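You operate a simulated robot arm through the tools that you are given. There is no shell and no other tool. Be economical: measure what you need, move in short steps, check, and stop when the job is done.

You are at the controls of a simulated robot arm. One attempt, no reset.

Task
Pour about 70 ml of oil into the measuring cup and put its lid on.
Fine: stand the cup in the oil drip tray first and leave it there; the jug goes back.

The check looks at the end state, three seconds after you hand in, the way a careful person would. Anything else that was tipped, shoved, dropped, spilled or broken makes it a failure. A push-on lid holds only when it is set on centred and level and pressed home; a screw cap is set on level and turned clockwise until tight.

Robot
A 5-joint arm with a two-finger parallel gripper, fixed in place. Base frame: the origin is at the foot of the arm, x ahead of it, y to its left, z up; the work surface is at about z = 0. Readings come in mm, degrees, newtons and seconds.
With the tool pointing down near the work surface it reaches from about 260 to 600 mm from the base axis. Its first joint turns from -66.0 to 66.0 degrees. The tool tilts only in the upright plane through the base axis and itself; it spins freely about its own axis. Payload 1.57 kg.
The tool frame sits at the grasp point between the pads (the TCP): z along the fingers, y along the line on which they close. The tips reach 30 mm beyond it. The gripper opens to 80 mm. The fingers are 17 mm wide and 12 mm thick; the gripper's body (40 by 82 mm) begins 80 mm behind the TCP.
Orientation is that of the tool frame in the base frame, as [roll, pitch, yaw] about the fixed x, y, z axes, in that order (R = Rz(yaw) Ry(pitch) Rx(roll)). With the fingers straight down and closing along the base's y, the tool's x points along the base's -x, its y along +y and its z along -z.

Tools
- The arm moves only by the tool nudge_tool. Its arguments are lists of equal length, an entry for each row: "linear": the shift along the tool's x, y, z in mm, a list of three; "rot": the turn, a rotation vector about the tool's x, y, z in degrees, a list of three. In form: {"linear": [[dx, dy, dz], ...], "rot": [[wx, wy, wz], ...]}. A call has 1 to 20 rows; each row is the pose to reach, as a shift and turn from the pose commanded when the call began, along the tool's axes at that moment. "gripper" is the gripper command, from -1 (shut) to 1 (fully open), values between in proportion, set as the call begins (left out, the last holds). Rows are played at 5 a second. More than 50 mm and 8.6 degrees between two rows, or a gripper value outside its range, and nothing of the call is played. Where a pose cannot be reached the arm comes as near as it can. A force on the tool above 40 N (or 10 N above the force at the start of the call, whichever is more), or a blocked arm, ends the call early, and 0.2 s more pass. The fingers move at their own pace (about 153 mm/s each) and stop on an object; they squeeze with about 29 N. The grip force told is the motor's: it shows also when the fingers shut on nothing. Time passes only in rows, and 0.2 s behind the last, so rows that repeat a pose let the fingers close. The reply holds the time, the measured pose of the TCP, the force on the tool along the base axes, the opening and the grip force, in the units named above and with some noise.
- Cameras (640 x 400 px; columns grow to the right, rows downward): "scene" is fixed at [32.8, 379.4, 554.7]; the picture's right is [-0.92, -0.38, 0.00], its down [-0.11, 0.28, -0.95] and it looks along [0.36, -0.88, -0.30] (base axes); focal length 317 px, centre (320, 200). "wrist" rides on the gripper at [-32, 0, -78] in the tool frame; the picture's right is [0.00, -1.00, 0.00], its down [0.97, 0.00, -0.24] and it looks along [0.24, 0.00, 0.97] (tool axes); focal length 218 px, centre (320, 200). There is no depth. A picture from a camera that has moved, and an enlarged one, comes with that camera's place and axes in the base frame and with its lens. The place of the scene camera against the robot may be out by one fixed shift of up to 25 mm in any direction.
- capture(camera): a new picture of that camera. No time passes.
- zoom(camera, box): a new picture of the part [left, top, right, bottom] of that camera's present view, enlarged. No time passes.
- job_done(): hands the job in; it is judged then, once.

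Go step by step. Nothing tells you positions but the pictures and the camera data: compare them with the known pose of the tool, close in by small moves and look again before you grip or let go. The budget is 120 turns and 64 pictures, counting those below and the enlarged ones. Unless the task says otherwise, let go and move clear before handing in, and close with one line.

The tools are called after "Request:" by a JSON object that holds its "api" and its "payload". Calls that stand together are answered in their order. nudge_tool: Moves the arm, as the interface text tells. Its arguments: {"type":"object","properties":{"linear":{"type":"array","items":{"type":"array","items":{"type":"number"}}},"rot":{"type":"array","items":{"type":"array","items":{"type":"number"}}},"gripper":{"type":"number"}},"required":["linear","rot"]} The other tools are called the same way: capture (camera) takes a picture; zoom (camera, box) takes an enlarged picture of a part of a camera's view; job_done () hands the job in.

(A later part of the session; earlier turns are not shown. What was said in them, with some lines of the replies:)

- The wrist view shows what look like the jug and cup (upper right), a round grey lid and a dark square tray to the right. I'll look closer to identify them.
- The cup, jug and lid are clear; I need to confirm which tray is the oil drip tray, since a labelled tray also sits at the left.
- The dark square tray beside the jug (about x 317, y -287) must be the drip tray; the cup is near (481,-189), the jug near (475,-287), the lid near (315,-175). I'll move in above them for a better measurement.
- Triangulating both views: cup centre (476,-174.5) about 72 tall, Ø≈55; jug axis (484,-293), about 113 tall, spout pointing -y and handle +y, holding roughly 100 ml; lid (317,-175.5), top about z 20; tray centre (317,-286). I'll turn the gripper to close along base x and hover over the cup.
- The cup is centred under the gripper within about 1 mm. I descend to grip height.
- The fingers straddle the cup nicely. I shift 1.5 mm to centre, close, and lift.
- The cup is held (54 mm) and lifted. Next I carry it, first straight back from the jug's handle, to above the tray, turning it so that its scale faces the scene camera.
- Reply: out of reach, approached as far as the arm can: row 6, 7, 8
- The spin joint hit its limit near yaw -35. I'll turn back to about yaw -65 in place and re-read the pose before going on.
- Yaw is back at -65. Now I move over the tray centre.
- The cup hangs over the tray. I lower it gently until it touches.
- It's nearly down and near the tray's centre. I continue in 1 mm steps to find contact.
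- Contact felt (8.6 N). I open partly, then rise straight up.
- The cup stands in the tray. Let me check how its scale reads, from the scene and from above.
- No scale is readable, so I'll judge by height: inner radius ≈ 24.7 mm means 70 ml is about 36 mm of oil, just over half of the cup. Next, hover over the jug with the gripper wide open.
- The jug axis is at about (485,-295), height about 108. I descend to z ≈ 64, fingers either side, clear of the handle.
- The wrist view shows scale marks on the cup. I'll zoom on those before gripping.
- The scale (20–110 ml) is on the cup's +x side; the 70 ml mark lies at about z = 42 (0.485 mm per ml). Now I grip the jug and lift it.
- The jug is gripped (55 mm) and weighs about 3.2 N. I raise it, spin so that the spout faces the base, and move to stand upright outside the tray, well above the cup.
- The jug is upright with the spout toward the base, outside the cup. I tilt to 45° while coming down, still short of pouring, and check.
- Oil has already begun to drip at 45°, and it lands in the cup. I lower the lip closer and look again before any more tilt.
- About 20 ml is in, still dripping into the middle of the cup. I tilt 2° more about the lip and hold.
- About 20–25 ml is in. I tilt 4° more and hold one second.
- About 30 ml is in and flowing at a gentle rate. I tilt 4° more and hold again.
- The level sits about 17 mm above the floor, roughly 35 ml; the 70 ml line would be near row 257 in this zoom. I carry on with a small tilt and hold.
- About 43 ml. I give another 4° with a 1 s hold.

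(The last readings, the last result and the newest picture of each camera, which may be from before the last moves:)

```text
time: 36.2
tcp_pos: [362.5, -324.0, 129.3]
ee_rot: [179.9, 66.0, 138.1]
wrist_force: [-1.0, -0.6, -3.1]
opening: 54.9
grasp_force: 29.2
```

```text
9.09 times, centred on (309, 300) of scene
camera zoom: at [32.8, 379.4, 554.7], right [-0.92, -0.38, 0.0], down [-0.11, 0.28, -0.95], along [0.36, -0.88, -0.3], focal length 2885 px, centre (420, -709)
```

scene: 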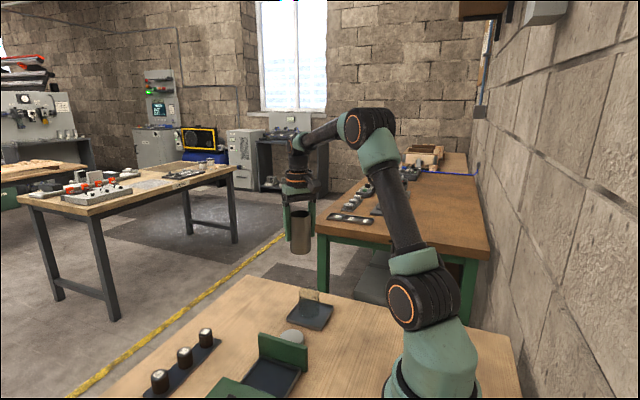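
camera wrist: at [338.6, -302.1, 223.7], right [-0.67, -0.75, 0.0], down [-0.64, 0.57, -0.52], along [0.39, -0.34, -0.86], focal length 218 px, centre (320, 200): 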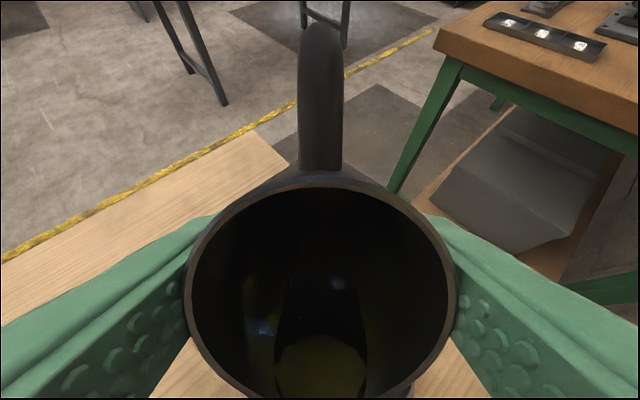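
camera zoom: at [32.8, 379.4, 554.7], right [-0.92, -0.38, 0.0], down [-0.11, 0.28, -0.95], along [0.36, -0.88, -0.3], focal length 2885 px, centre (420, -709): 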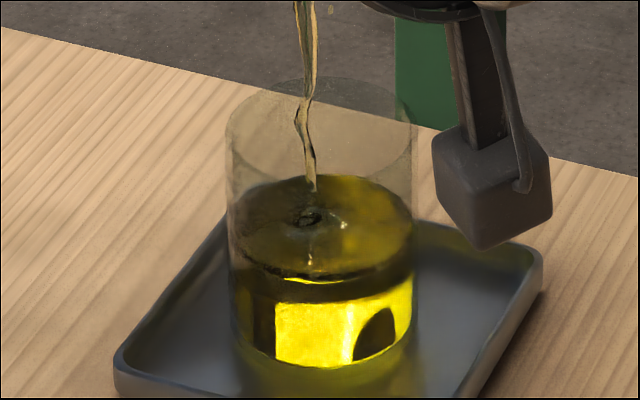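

About 55 ml. A short hold with 1° more, then I'll check and tip back.

Request:
{"api": "nudge_tool", "payload": {"linear": [[-0.7, 0, -0.6], [-0.7, 0, -0.6], [-0.7, 0, -0.6]], "rot": [[0, -1, 0], [0, -1, 0], [0, -1, 0]]}}

Request:
{"api": "zoom", "payload": {"camera": "scene", "box": [290, 278, 328, 322]}}

```text
time: 37.0
tcp_pos: [362.7, -325.2, 131.2]
ee_rot: [179.9, 67.0, 138.1]
wrist_force: [0.4, 0.1, -1.3]
opening: 54.6
grasp_force: 28.8
```

```text
9.09 times, centred on (309, 300) of scene
camera zoom: at [32.8, 379.4, 554.7], right [-0.92, -0.38, 0.0], down [-0.11, 0.28, -0.95], along [0.36, -0.88, -0.3], focal length 2885 px, centre (420, -709)
```

zoom: 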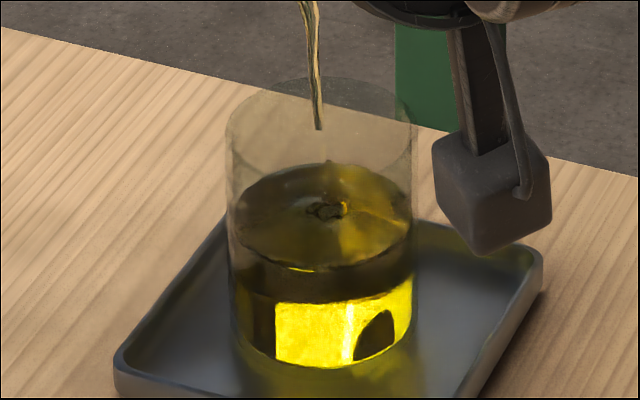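

About 62 ml with the stream still running; I tip back now about the lip, expecting a few more ml.

Request:
{"api": "nudge_tool", "payload": {"linear": [[6.3, 0, 4.3], [13.2, 0, 7.7], [20.4, 0, 10.1], [20.4, 0, 10.1], [20.4, 0, 10.1], [20.4, 0, 10.1]], "rot": [[0, 8, 0], [0, 16, 0], [0, 24, 0], [0, 24, 0], [0, 24, 0], [0, 24, 0]]}}

Request:
{"api": "zoom", "payload": {"camera": "scene", "box": [290, 278, 328, 322]}}

```text
time: 38.4
tcp_pos: [363.8, -324.3, 107.5]
ee_rot: [179.9, 43.0, 138.1]
wrist_force: [-0.1, 0.5, -1.7]
opening: 54.9
grasp_force: 29.2
```

```text
9.09 times, centred on (309, 300) of scene
camera zoom: at [32.8, 379.4, 554.7], right [-0.92, -0.38, 0.0], down [-0.11, 0.28, -0.95], along [0.36, -0.88, -0.3], focal length 2885 px, centre (420, -709)
```

zoom: 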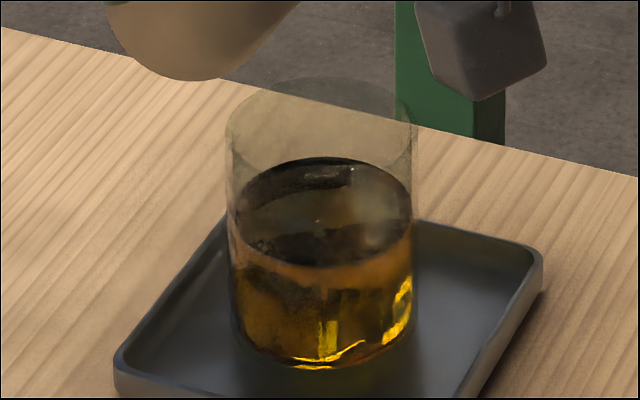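

The stream has stopped and it reads about 66 ml. I bring the jug upright while rising straight above the cup.

Request:
{"api": "nudge_tool", "payload": {"linear": [[-11, 0, -13], [-22, 0, -27], [-33, 0, -40], [-45, 0, -53], [-56, 0, -66], [-68, 0, -80], [-79, 0, -93], [-79, 0, -93], [-79, 0, -93], [-79, 0, -93]], "rot": [[0, 6, 0], [0, 12, 0], [0, 18, 0], [0, 24, 0], [0, 30, 0], [0, 37, 0], [0, 43, 0], [0, 43, 0], [0, 43, 0], [0, 43, 0]]}}

Request:
{"api": "zoom", "payload": {"camera": "scene", "box": [250, 220, 370, 340]}}

```text
time: 40.6
tcp_pos: [357.5, -322.2, 228.8]
ee_rot: [180.0, 0.0, 138.0]
wrist_force: [0.0, -0.6, -2.5]
opening: 54.6
grasp_force: 29.0
```

```text
3.33 times, centred on (310, 280) of scene
camera zoom: at [32.8, 379.4, 554.7], right [-0.92, -0.38, 0.0], down [-0.11, 0.28, -0.95], along [0.36, -0.88, -0.3], focal length 1058 px, centre (353, -67)
```

zoom: 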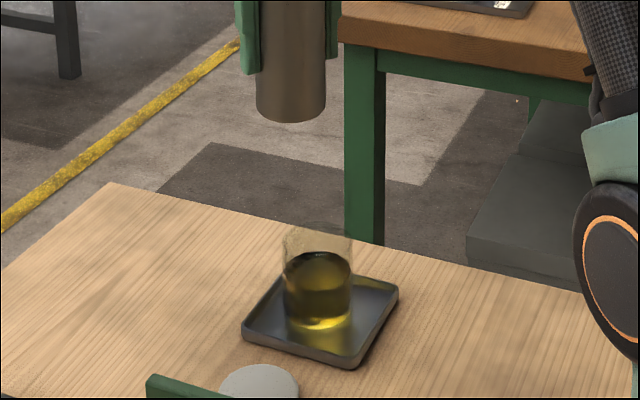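

The cup has clean oil in it and the tray looks dry. I carry the jug back over its old place, spinning back to yaw -90.

Request:
{"api": "nudge_tool", "payload": {"linear": [[-5, 7, 0], [-10, 14, 0], [-15, 21, 0], [-20, 28, 0], [-25, 35, 0], [-30, 42, 0], [-35, 49, 0], [-40, 56, 5], [-45, 63, 10], [-50, 70, 18], [-55, 77, 27], [-60, 84, 37], [-65, 90, 47], [-70, 96, 57], [-74, 101, 67], [-77.2, 105.8, 77], [-77.2, 105.8, 77]], "rot": [[0, 0, -8.2], [0, 0, -16.5], [0, 0, -24.7], [0, 0, -33], [0, 0, -41.2], [0, 0, -49.5], [0, 0, -57.7], [0, 0, -66], [0, 0, -74.2], [0, 0, -82.5], [0, 0, -90.7], [0, 0, -99], [0, 0, -107.2], [0, 0, -115.5], [0, 0, -123.7], [0, 0, -132], [0, 0, -132]]}}

Request:
{"api": "nudge_tool", "payload": {"linear": [[0, 0, 25], [0, 0, 50], [0, 0, 70], [0, 0, 80], [0, 0, 84], [0, 0, 84]], "rot": [[0, 0, 0], [0, 0, 0], [0, 0, 0], [0, 0, 0], [0, 0, 0], [0, 0, 0]]}}

Request:
{"api": "zoom", "payload": {"camera": "wrist", "box": [0, 90, 150, 260]}}

```text
time: 44.2
tcp_pos: [487.9, -294.1, 152.9]
ee_rot: [-179.9, 0.0, -89.8]
wrist_force: [0.3, 0.4, -2.3]
opening: 54.7
grasp_force: 29.1
```

```text
time: 45.6
tcp_pos: [488.0, -295.2, 68.4]
ee_rot: [-180.0, -0.1, -89.9]
wrist_force: [-0.4, -0.1, -0.7]
opening: 54.8
grasp_force: 28.9
```

```text
2.35 times, centred on (75, 175) of wrist
camera zoom: at [487.0, -263.1, 147.3], right [1.0, 0.0, 0.0], down [0.0, -0.97, 0.24], along [0.0, -0.24, -0.97], focal length 514 px, centre (896, 259)
```

zoom: 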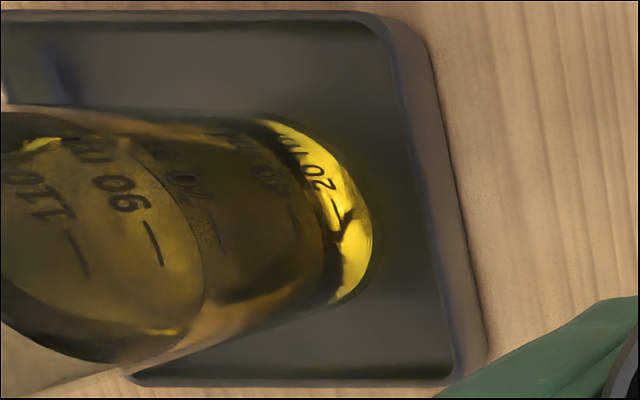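

The oil line lies close to the 70 ml mark. I zoom further to read it properly.

Request:
{"api": "zoom", "payload": {"camera": "wrist", "box": [15, 125, 75, 165]}}

Request:
{"api": "zoom", "payload": {"camera": "scene", "box": [290, 278, 328, 322]}}

```text
10.00 times, centred on (45, 145) of wrist
camera zoom: at [487.0, -263.1, 147.3], right [1.0, 0.0, 0.0], down [0.0, -0.97, 0.24], along [0.0, -0.24, -0.97], focal length 2183 px, centre (3070, 750)
```

zoom: 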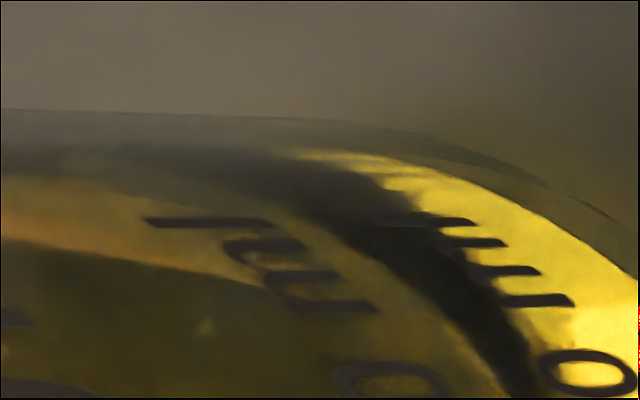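

```text
9.09 times, centred on (309, 300) of scene
camera zoom: at [32.8, 379.4, 554.7], right [-0.92, -0.38, 0.0], down [-0.11, 0.28, -0.95], along [0.36, -0.88, -0.3], focal length 2885 px, centre (420, -709)
```

zoom: 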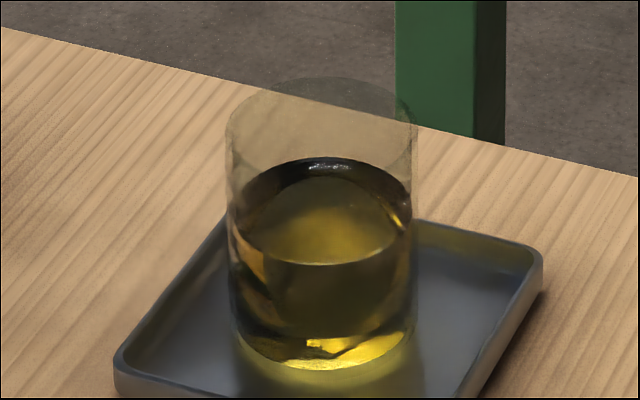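

The two readings bracket it (about 66 and 74 ml), so the cup holds about 70 ml. Now I set the jug down.

Request:
{"api": "nudge_tool", "payload": {"linear": [[0, 0, 2], [0, 0, 4], [0, 0, 5], [0, 0, 5]], "rot": [[0, 0, 0], [0, 0, 0], [0, 0, 0], [0, 0, 0]]}}

Request:
{"api": "nudge_tool", "payload": {"linear": [[0, 0, 0.5], [0, 0, 1], [0, 0, 1.5], [0, 0, 2], [0, 0, 2]], "rot": [[0, 0, 0], [0, 0, 0], [0, 0, 0], [0, 0, 0], [0, 0, 0]]}}

```text
time: 46.6
tcp_pos: [489.5, -296.3, 65.0]
ee_rot: [-179.7, -0.2, -89.8]
wrist_force: [1.4, -0.3, 22.7]
opening: 54.9
grasp_force: 28.8
```

```text
time: 47.8
tcp_pos: [487.6, -294.9, 63.1]
ee_rot: [-179.7, -0.1, -89.8]
wrist_force: [4.7, -5.5, 17.7]
opening: 54.6
grasp_force: 29.4
```

The jug is down on the table. I ease off, open, and rise.

Request:
{"api": "nudge_tool", "payload": {"linear": [[0, 0, -2], [0, 0, -2], [0, 0, -2]], "rot": [[0, 0, 0], [0, 0, 0], [0, 0, 0]]}}

Request:
{"api": "nudge_tool", "payload": {"linear": [[0, 0, 0], [0, 0, 0], [0, 0, 0]], "rot": [[0, 0, 0], [0, 0, 0], [0, 0, 0]], "gripper": 1}}

Request:
{"api": "nudge_tool", "payload": {"linear": [[0, 0, -20], [0, 0, -55], [0, 0, -95], [0, 0, -135], [0, 0, -150], [0, 0, -150]], "rot": [[0, 0, 0], [0, 0, 0], [0, 0, 0], [0, 0, 0], [0, 0, 0], [0, 0, 0]]}}

Request:
{"api": "capture", "payload": {"camera": "wrist"}}

```text
time: 48.6
tcp_pos: [488.0, -294.6, 63.8]
ee_rot: [179.9, 0.1, -89.9]
wrist_force: [1.1, -2.4, 5.8]
opening: 54.8
grasp_force: 28.8
```

```text
time: 49.4
tcp_pos: [487.4, -294.1, 63.0]
ee_rot: [-180.0, 0.0, -89.9]
wrist_force: [0.2, -0.6, 0.0]
opening: 80.1
grasp_force: 0.0
```

```text
time: 50.8
tcp_pos: [486.6, -297.6, 214.0]
ee_rot: [-180.0, 0.0, -89.9]
wrist_force: [-0.2, 0.1, 0.2]
opening: 80.1
grasp_force: 0.0
```

```text
14 pictures are left
camera wrist: at [486.2, -264.6, 293.6], right [1.0, 0.0, 0.0], down [0.0, -0.97, 0.24], along [0.0, -0.24, -0.97], focal length 218 px, centre (320, 200)
```

wrist: 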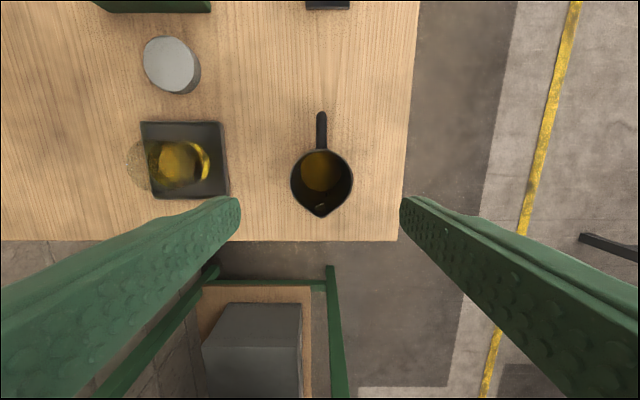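

The jug stands upright back at its place. Next I go over the lid, keeping yaw -90 (closing along x).

Request:
{"api": "nudge_tool", "payload": {"linear": [[-24, 34, 5], [-48, 68, 10], [-72, 102, 20], [-96, 136, 35], [-120.5, 170, 55], [-120.5, 170, 64], [-120.5, 170, 64]], "rot": [[0, 0, 0], [0, 0, 0], [0, 0, 0], [0, 0, 0], [0, 0, 0], [0, 0, 0], [0, 0, 0]]}}

Request:
{"api": "capture", "payload": {"camera": "wrist"}}

```text
time: 52.4
tcp_pos: [317.4, -171.5, 149.3]
ee_rot: [-179.9, 0.0, -89.9]
wrist_force: [0.2, -0.2, 0.1]
opening: 80.1
grasp_force: 0.0
```

```text
13 pictures are left
camera wrist: at [317.1, -139.7, 229.1], right [1.0, 0.0, 0.0], down [0.0, -0.97, 0.24], along [0.0, -0.24, -0.97], focal length 218 px, centre (320, 200)
```

wrist: 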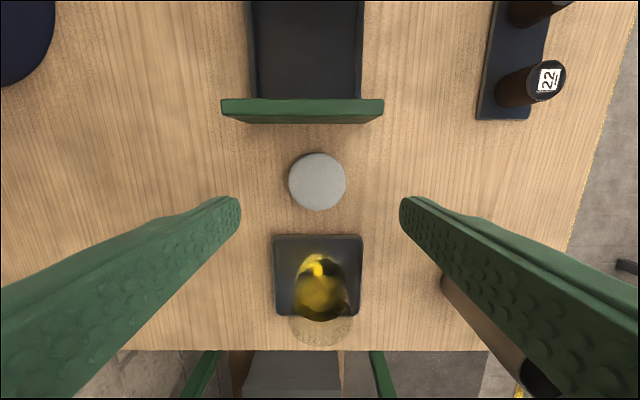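

The lid is under the gripper at about (315,-173). I shift slightly and descend so the tips are just above the table.

Request:
{"api": "nudge_tool", "payload": {"linear": [[1.3, 1.5, 35], [1.3, 1.5, 70], [1.3, 1.5, 95], [1.3, 1.5, 108], [1.3, 1.5, 113], [1.3, 1.5, 113]], "rot": [[0, 0, 0], [0, 0, 0], [0, 0, 0], [0, 0, 0], [0, 0, 0], [0, 0, 0]]}}

Request:
{"api": "capture", "payload": {"camera": "wrist"}}

```text
time: 53.8
tcp_pos: [317.5, -175.5, 38.2]
ee_rot: [-179.9, 0.0, -89.9]
wrist_force: [-0.8, 0.0, 0.3]
opening: 79.8
grasp_force: 0.1
```

```text
12 pictures are left
camera wrist: at [316.6, -143.6, 116.9], right [1.0, 0.0, 0.0], down [0.0, -0.97, 0.24], along [0.0, -0.24, -0.97], focal length 218 px, centre (320, 200)
```

wrist: 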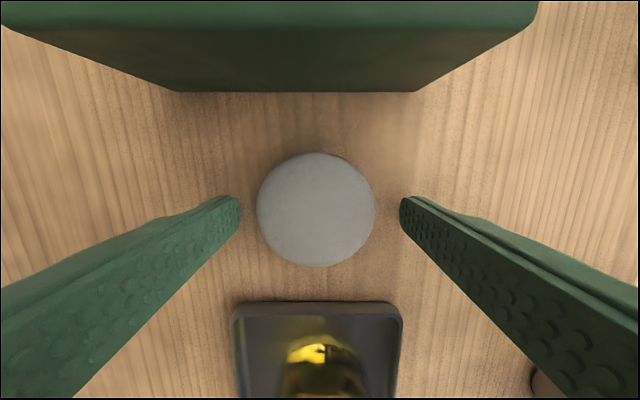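

The lid centre is about 3.5 mm toward +y and 2 mm toward -x of the grip centre. I correct, then close.

Request:
{"api": "nudge_tool", "payload": {"linear": [[-3.5, 1.8, 0], [-3.5, 1.8, 0], [-3.5, 1.8, 0]], "rot": [[0, 0, 0], [0, 0, 0], [0, 0, 0]]}}

Request:
{"api": "nudge_tool", "payload": {"linear": [[0, 0, 0], [0, 0, 0], [0, 0, 0], [0, 0, 0]], "rot": [[0, 0, 0], [0, 0, 0], [0, 0, 0], [0, 0, 0]], "gripper": -1}}

Request:
{"api": "capture", "payload": {"camera": "wrist"}}

```text
time: 54.6
tcp_pos: [315.2, -172.4, 36.8]
ee_rot: [-179.9, 0.0, -89.9]
wrist_force: [-0.6, -0.6, -0.6]
opening: 79.9
grasp_force: 0.1
```

```text
time: 55.6
tcp_pos: [314.2, -172.9, 37.1]
ee_rot: [179.9, 0.0, -90.0]
wrist_force: [-0.3, 0.5, 0.2]
opening: 56.0
grasp_force: 28.9
```

```text
11 pictures are left
camera wrist: at [314.1, -140.1, 116.6], right [1.0, 0.0, 0.0], down [0.0, -0.97, 0.24], along [0.0, -0.24, -0.97], focal length 218 px, centre (320, 200)
```

wrist: 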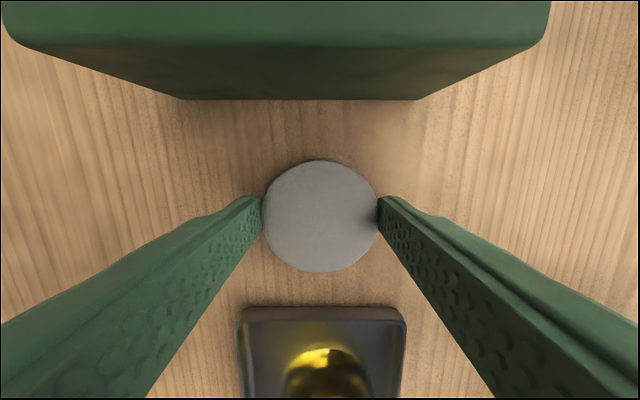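

The lid is held, centred (56 mm). I lift it and stop 75 mm short of the cup to measure the cup rim against it.

Request:
{"api": "nudge_tool", "payload": {"linear": [[0, 0, -30], [0, 0, -60], [0, 0, -90], [20, -2, -90], [37.8, -3.7, -90], [37.8, -3.7, -90], [37.8, -3.7, -90]], "rot": [[0, 0, 0], [0, 0, 0], [0, 0, 0], [0, 0, 0], [0, 0, 0], [0, 0, 0], [0, 0, 0]]}}

Request:
{"api": "zoom", "payload": {"camera": "wrist", "box": [240, 150, 400, 350]}}

```text
time: 57.2
tcp_pos: [317.5, -211.9, 125.5]
ee_rot: [-180.0, 0.0, -89.8]
wrist_force: [-0.6, -0.1, -0.6]
opening: 56.1
grasp_force: 29.2
```

```text
2.00 times, centred on (320, 250) of wrist
camera zoom: at [317.0, -179.2, 205.5], right [1.0, 0.0, 0.0], down [0.0, -0.97, 0.24], along [0.0, -0.24, -0.97], focal length 436 px, centre (320, 100)
```

zoom: 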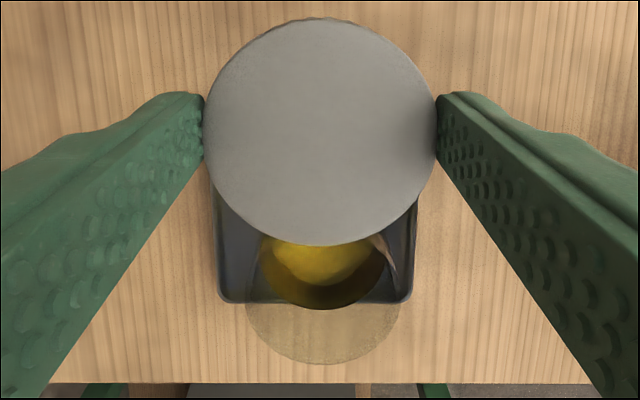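

The cup rim is at about (318.2,-286), z ≈ 71. I move the remaining 74.6 mm over it and check with the scene camera before lowering.

Request:
{"api": "nudge_tool", "payload": {"linear": [[20, -0.5, -3], [40, -0.8, -3], [60, -1.2, -3], [74.6, -1.2, 0], [74.6, -1.2, 0], [74.6, -1.2, 0]], "rot": [[0, 0, 0], [0, 0, 0], [0, 0, 0], [0, 0, 0], [0, 0, 0], [0, 0, 0]]}}

Request:
{"api": "zoom", "payload": {"camera": "scene", "box": [290, 272, 328, 318]}}

Request:
{"api": "zoom", "payload": {"camera": "wrist", "box": [240, 130, 400, 290]}}

```text
time: 58.6
tcp_pos: [318.7, -283.9, 124.2]
ee_rot: [-179.9, 0.1, -89.9]
wrist_force: [0.4, 0.3, 0.1]
opening: 55.9
grasp_force: 29.6
```

```text
8.70 times, centred on (309, 295) of scene
camera zoom: at [32.8, 379.4, 554.7], right [-0.92, -0.38, 0.0], down [-0.11, 0.28, -0.95], along [0.36, -0.88, -0.3], focal length 2759 px, centre (416, -626)
```

zoom: 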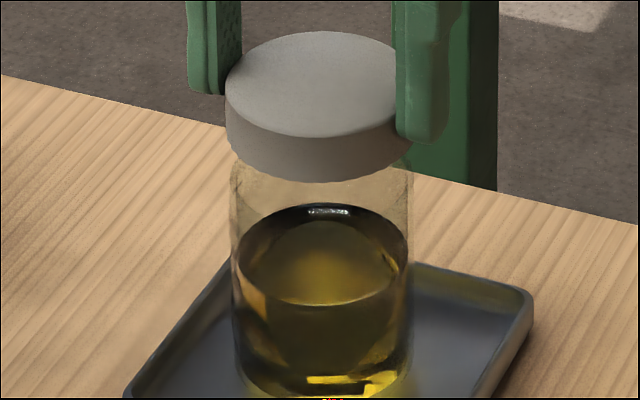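

```text
2.50 times, centred on (320, 210) of wrist
camera zoom: at [317.8, -250.7, 204.2], right [1.0, 0.0, 0.0], down [0.0, -0.97, 0.24], along [0.0, -0.24, -0.97], focal length 546 px, centre (320, 175)
```

zoom: 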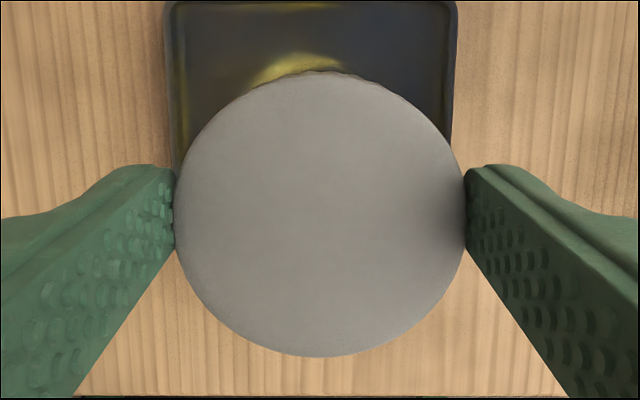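

The arm fell short about 2.5 mm in y, and the scene view agrees (lid roughly 1 mm left of the cup). I correct and lower to just above the rim.

Request:
{"api": "nudge_tool", "payload": {"linear": [[2.5, 0, 0], [2.5, 0, 5], [2.5, 0, 9], [2.5, 0, 11], [2.5, 0, 11]], "rot": [[0, 0, 0], [0, 0, 0], [0, 0, 0], [0, 0, 0], [0, 0, 0]]}}

Request:
{"api": "zoom", "payload": {"camera": "scene", "box": [290, 272, 328, 318]}}

```text
time: 59.8
tcp_pos: [318.9, -288.5, 113.4]
ee_rot: [180.0, 0.0, -89.9]
wrist_force: [0.2, 0.2, -0.2]
opening: 56.0
grasp_force: 28.7
```

```text
8.70 times, centred on (309, 295) of scene
camera zoom: at [32.8, 379.4, 554.7], right [-0.92, -0.38, 0.0], down [-0.11, 0.28, -0.95], along [0.36, -0.88, -0.3], focal length 2759 px, centre (416, -626)
```

zoom: 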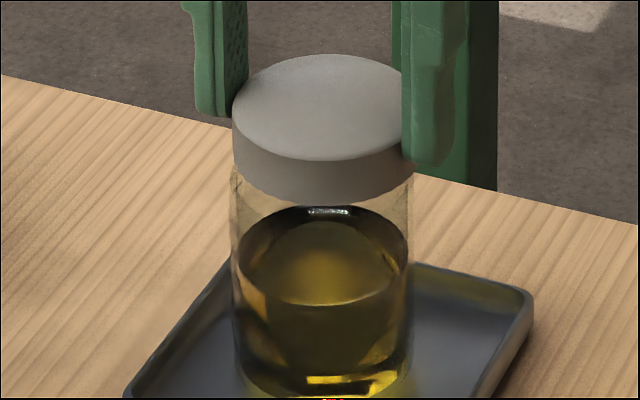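

The lid overshot slightly; both the pose and the picture say to go back about 2 mm in y.

Request:
{"api": "nudge_tool", "payload": {"linear": [[-2, 0, 0], [-2, 0, 0], [-2, 0, 0]], "rot": [[0, 0, 0], [0, 0, 0], [0, 0, 0]]}}

Request:
{"api": "zoom", "payload": {"camera": "scene", "box": [290, 272, 328, 318]}}

```text
time: 60.6
tcp_pos: [318.8, -286.1, 114.5]
ee_rot: [-180.0, 0.0, -89.8]
wrist_force: [0.3, 0.1, -1.7]
opening: 56.1
grasp_force: 28.7
```

```text
8.70 times, centred on (309, 295) of scene
camera zoom: at [32.8, 379.4, 554.7], right [-0.92, -0.38, 0.0], down [-0.11, 0.28, -0.95], along [0.36, -0.88, -0.3], focal length 2759 px, centre (416, -626)
```

zoom: 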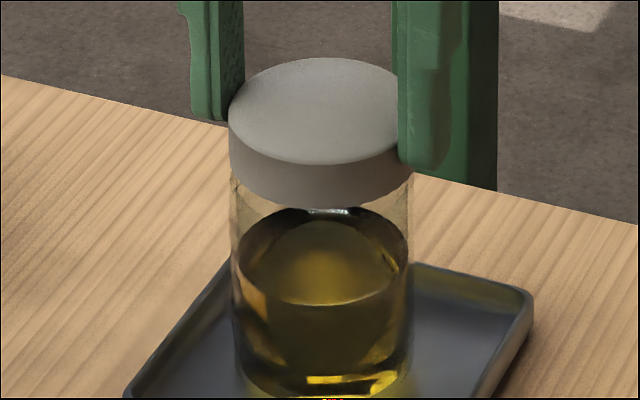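

Now the lid is centred over the cup in the picture and by pose (318.8,-286.1). I lower gently until it meets the rim.

Request:
{"api": "nudge_tool", "payload": {"linear": [[0, 0, 1.5], [0, 0, 3], [0, 0, 4.5], [0, 0, 6], [0, 0, 7], [0, 0, 7]], "rot": [[0, 0, 0], [0, 0, 0], [0, 0, 0], [0, 0, 0], [0, 0, 0], [0, 0, 0]]}}

```text
time: 62.0
tcp_pos: [319.7, -285.1, 107.8]
ee_rot: [-179.9, 0.0, -89.9]
wrist_force: [0.4, -0.8, -0.5]
opening: 56.0
grasp_force: 29.5
```

Request:
{"api": "nudge_tool", "payload": {"linear": [[0, 0, 1], [0, 0, 2], [0, 0, 3], [0, 0, 4], [0, 0, 4]], "rot": [[0, 0, 0], [0, 0, 0], [0, 0, 0], [0, 0, 0], [0, 0, 0]]}}

```text
time: 63.2
tcp_pos: [319.3, -286.0, 105.8]
ee_rot: [-179.9, -0.2, -89.9]
wrist_force: [-7.7, 3.7, 33.6]
opening: 56.3
grasp_force: 29.4
```

Firm contact (34 N) at z ≈ 105.8. I look at how the lid sits.

Request:
{"api": "zoom", "payload": {"camera": "scene", "box": [290, 272, 328, 318]}}

```text
8.70 times, centred on (309, 295) of scene
camera zoom: at [32.7, 379.5, 554.6], right [-0.92, -0.38, 0.0], down [-0.11, 0.28, -0.95], along [0.36, -0.88, -0.3], focal length 2759 px, centre (416, -626)
```

zoom: 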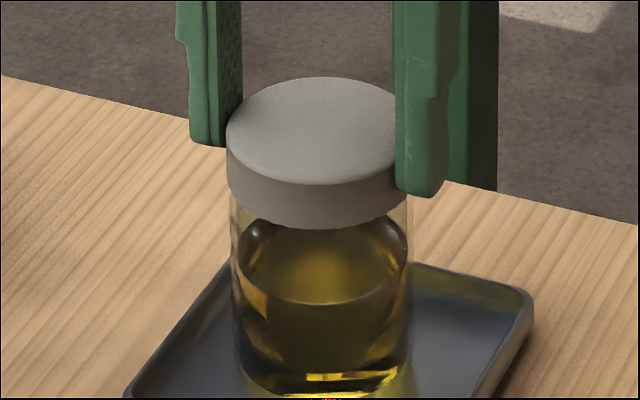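

The lid sits about 1 mm toward +x (the side force says so too). I lift 3 mm, shift -1.2 mm in x, and press again.

Request:
{"api": "nudge_tool", "payload": {"linear": [[0, 0, -3], [0, 0, -5], [0, 1.2, -5], [0, 1.2, -5]], "rot": [[0, 0, 0], [0, 0, 0], [0, 0, 0], [0, 0, 0]]}}

Request:
{"api": "nudge_tool", "payload": {"linear": [[0, 0, 1], [0, 0, 2], [0, 0, 3], [0, 0, 4], [0, 0, 4]], "rot": [[0, 0, 0], [0, 0, 0], [0, 0, 0], [0, 0, 0], [0, 0, 0]]}}

```text
time: 64.2
tcp_pos: [316.7, -285.6, 109.2]
ee_rot: [180.0, 0.0, -89.8]
wrist_force: [-0.1, 0.2, -1.7]
opening: 56.4
grasp_force: 29.2
```

```text
time: 65.4
tcp_pos: [317.2, -282.7, 104.7]
ee_rot: [-180.0, 0.0, -89.9]
wrist_force: [-0.2, -0.3, -1.1]
opening: 55.9
grasp_force: 29.0
```

Request:
{"api": "nudge_tool", "payload": {"linear": [[0, 0, 0], [0, 0, 0]], "rot": [[0, 0, 0], [0, 0, 0]]}}

Request:
{"api": "zoom", "payload": {"camera": "scene", "box": [290, 272, 328, 318]}}

```text
time: 66.0
tcp_pos: [318.2, -284.5, 105.9]
ee_rot: [179.9, 0.1, -89.9]
wrist_force: [0.3, 0.3, -2.0]
opening: 56.0
grasp_force: 28.6
```

```text
8.70 times, centred on (309, 295) of scene
camera zoom: at [32.8, 379.4, 554.7], right [-0.92, -0.38, 0.0], down [-0.11, 0.28, -0.95], along [0.36, -0.88, -0.3], focal length 2759 px, centre (416, -626)
```

zoom: 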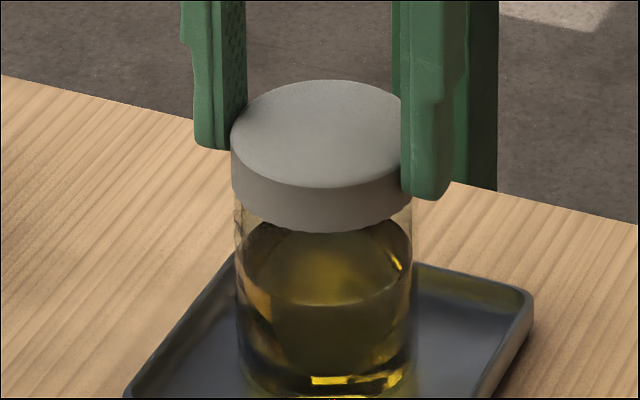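

The cup now moves with the lid and its weight shows on the tool, so the lid is already engaged. I press down further to seat it home.

Request:
{"api": "nudge_tool", "payload": {"linear": [[0, 0, 1], [0, 0, 2], [0, 0, 3], [0, 0, 4], [0, 0, 5], [0, 0, 6], [0, 0, 7]], "rot": [[0, 0, 0], [0, 0, 0], [0, 0, 0], [0, 0, 0], [0, 0, 0], [0, 0, 0], [0, 0, 0]]}}

```text
time: 67.6
tcp_pos: [318.4, -284.2, 98.8]
ee_rot: [-179.9, -0.1, -89.9]
wrist_force: [-10.1, 0.6, 35.2]
opening: 56.3
grasp_force: 29.2
```

Request:
{"api": "nudge_tool", "payload": {"linear": [[0, 0, 0.5], [0, 0, 1], [0, 0, 1.5], [0, 0, 2]], "rot": [[0, 0, 0], [0, 0, 0], [0, 0, 0], [0, 0, 0]]}}

Request:
{"api": "zoom", "payload": {"camera": "scene", "box": [290, 272, 328, 318]}}

```text
time: 68.6
tcp_pos: [319.5, -285.3, 97.5]
ee_rot: [-179.8, -0.1, -89.9]
wrist_force: [-3.4, 1.0, 34.3]
opening: 56.1
grasp_force: 29.7
```

```text
8.70 times, centred on (309, 295) of scene
camera zoom: at [32.7, 379.5, 554.6], right [-0.92, -0.38, 0.0], down [-0.11, 0.28, -0.95], along [0.36, -0.88, -0.3], focal length 2759 px, centre (416, -626)
```

zoom: 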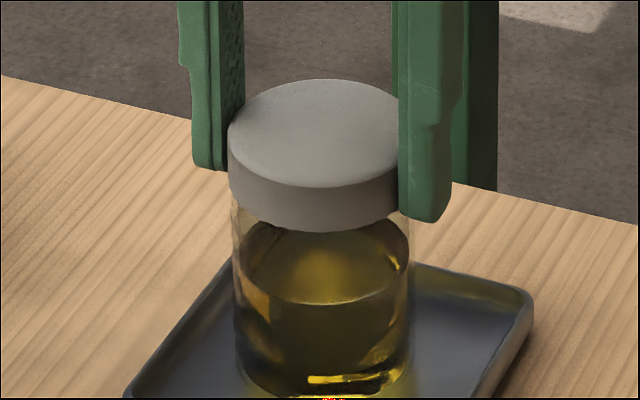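

The fingers slipped down the lid's side, so the lid needs pressing from above. I release, rise, close the fingers and press on the lid's centre.

Request:
{"api": "nudge_tool", "payload": {"linear": [[0, 0, -2], [0, 0, -2], [0, 0, -2]], "rot": [[0, 0, 0], [0, 0, 0], [0, 0, 0]], "gripper": 0.8}}

Request:
{"api": "nudge_tool", "payload": {"linear": [[0, 0, -20], [0, 0, -45], [0, 0, -45]], "rot": [[0, 0, 0], [0, 0, 0], [0, 0, 0]]}}

Request:
{"api": "nudge_tool", "payload": {"linear": [[0, 0, 0], [0, 0, 0], [0, 0, 0], [0, 0, 0]], "rot": [[0, 0, 0], [0, 0, 0], [0, 0, 0], [0, 0, 0]], "gripper": -1}}

Request:
{"api": "zoom", "payload": {"camera": "wrist", "box": [240, 130, 400, 290]}}

```text
time: 69.4
tcp_pos: [317.9, -284.2, 96.6]
ee_rot: [179.9, 0.0, -89.8]
wrist_force: [-0.6, -0.1, 0.5]
opening: 72.1
grasp_force: 0.0
```

```text
time: 70.2
tcp_pos: [317.2, -283.4, 142.9]
ee_rot: [180.0, -0.1, -89.9]
wrist_force: [0.0, 0.6, 0.3]
opening: 72.3
grasp_force: 0.1
```

```text
time: 71.2
tcp_pos: [317.2, -283.5, 141.7]
ee_rot: [-180.0, 0.0, -89.9]
wrist_force: [0.1, -0.7, 0.0]
opening: 0.0
grasp_force: 21.0
```

```text
2.50 times, centred on (320, 210) of wrist
camera zoom: at [316.3, -251.5, 221.7], right [1.0, 0.0, 0.0], down [0.0, -0.97, 0.24], along [0.0, -0.24, -0.97], focal length 546 px, centre (320, 175)
```

zoom: 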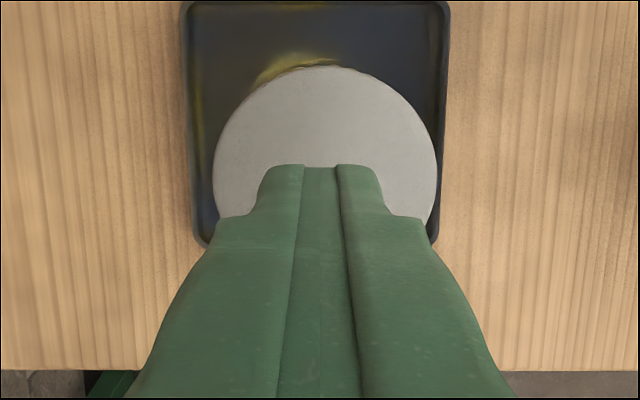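

The lid is level with its centre at about (317.7,-284.1), top z ≈ 89. I press there with the closed tips.

Request:
{"api": "nudge_tool", "payload": {"linear": [[0.6, -1.4, 8], [0.6, -1.4, 16], [0.6, -1.4, 19], [0.6, -1.4, 21], [0.6, -1.4, 22], [0.6, -1.4, 23], [0.6, -1.4, 24], [0.6, -1.4, 25], [0.6, -1.4, 26], [0.6, -1.4, 27], [0.6, -1.4, 28]], "rot": [[0, 0, 0], [0, 0, 0], [0, 0, 0], [0, 0, 0], [0, 0, 0], [0, 0, 0], [0, 0, 0], [0, 0, 0], [0, 0, 0], [0, 0, 0], [0, 0, 0]]}}

```text
time: 73.6
tcp_pos: [318.2, -286.8, 118.8]
ee_rot: [-179.8, -0.1, -89.9]
wrist_force: [-1.1, 0.6, 1.3]
opening: 0.0
grasp_force: 21.5
stopped in row 11: the force on the tool passed its limit (the readings are from after the stop); the commanded pose is now the measured one
```

The press passed 40 N with the tips at z ≈ 88.8. I press once more to see whether the lid has stopped moving.

Request:
{"api": "nudge_tool", "payload": {"linear": [[0, 0, 1], [0, 0, 2], [0, 0, 3], [0, 0, 4], [0, 0, 5], [0, 0, 6], [0, 0, 7]], "rot": [[0, 0, 0], [0, 0, 0], [0, 0, 0], [0, 0, 0], [0, 0, 0], [0, 0, 0], [0, 0, 0]]}}

Request:
{"api": "nudge_tool", "payload": {"linear": [[0, 0, -25], [0, 0, -60], [0, 0, -100], [0, 0, -100]], "rot": [[0, 0, 0], [0, 0, 0], [0, 0, 0], [0, 0, 0]]}}

Request:
{"api": "zoom", "payload": {"camera": "scene", "box": [290, 272, 328, 318]}}

```text
time: 74.4
tcp_pos: [320.6, -286.4, 118.8]
ee_rot: [-179.7, -0.2, -90.0]
wrist_force: [-2.3, 1.6, 8.0]
opening: 0.0
grasp_force: 21.6
stopped in row 4: the force on the tool passed its limit (the readings are from after the stop); the commanded pose is now the measured one
```

```text
time: 75.4
tcp_pos: [319.8, -285.1, 217.1]
ee_rot: [-179.8, -0.2, -89.9]
wrist_force: [0.3, -0.4, 0.1]
opening: 0.0
grasp_force: 21.2
```

```text
8.70 times, centred on (309, 295) of scene
camera zoom: at [32.8, 379.4, 554.7], right [-0.92, -0.38, 0.0], down [-0.11, 0.28, -0.95], along [0.36, -0.88, -0.3], focal length 2759 px, centre (416, -626)
```

zoom: 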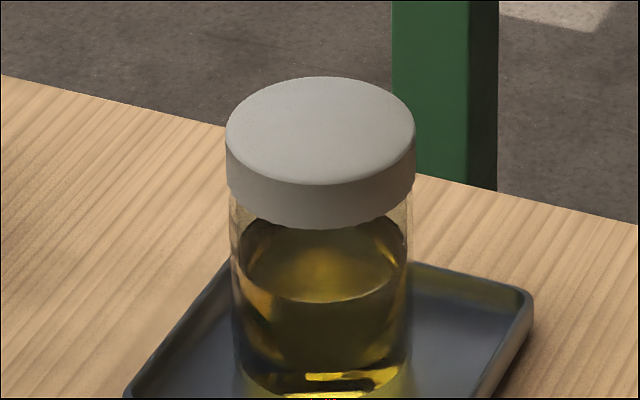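

The second press stopped at the same height (118.8), so the lid is home, level and centred, and earlier the cup moved along with it. I take a last look over the whole bench.

Request:
{"api": "zoom", "payload": {"camera": "scene", "box": [170, 230, 370, 370]}}

```text
2.86 times, centred on (270, 300) of scene
camera zoom: at [32.8, 379.4, 554.7], right [-0.92, -0.38, 0.0], down [-0.11, 0.28, -0.95], along [0.36, -0.88, -0.3], focal length 907 px, centre (463, -86)
```

zoom: 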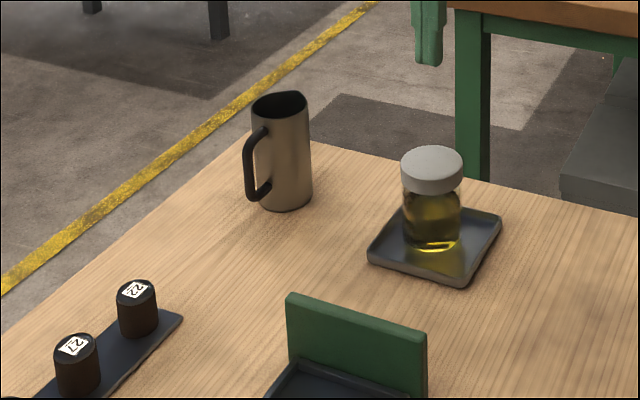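

The lidded cup stands in the drip tray, the jug is back in its place upright, and I see no spills; the arm is clear. I hand the job in.

Request:
{"api": "job_done", "payload": {}}

```text
The job is handed in.
```

The measuring cup stands in the drip tray with 70–75 ml of oil by my reading and its lid pressed on; the jug is back in its place and I saw no spills.
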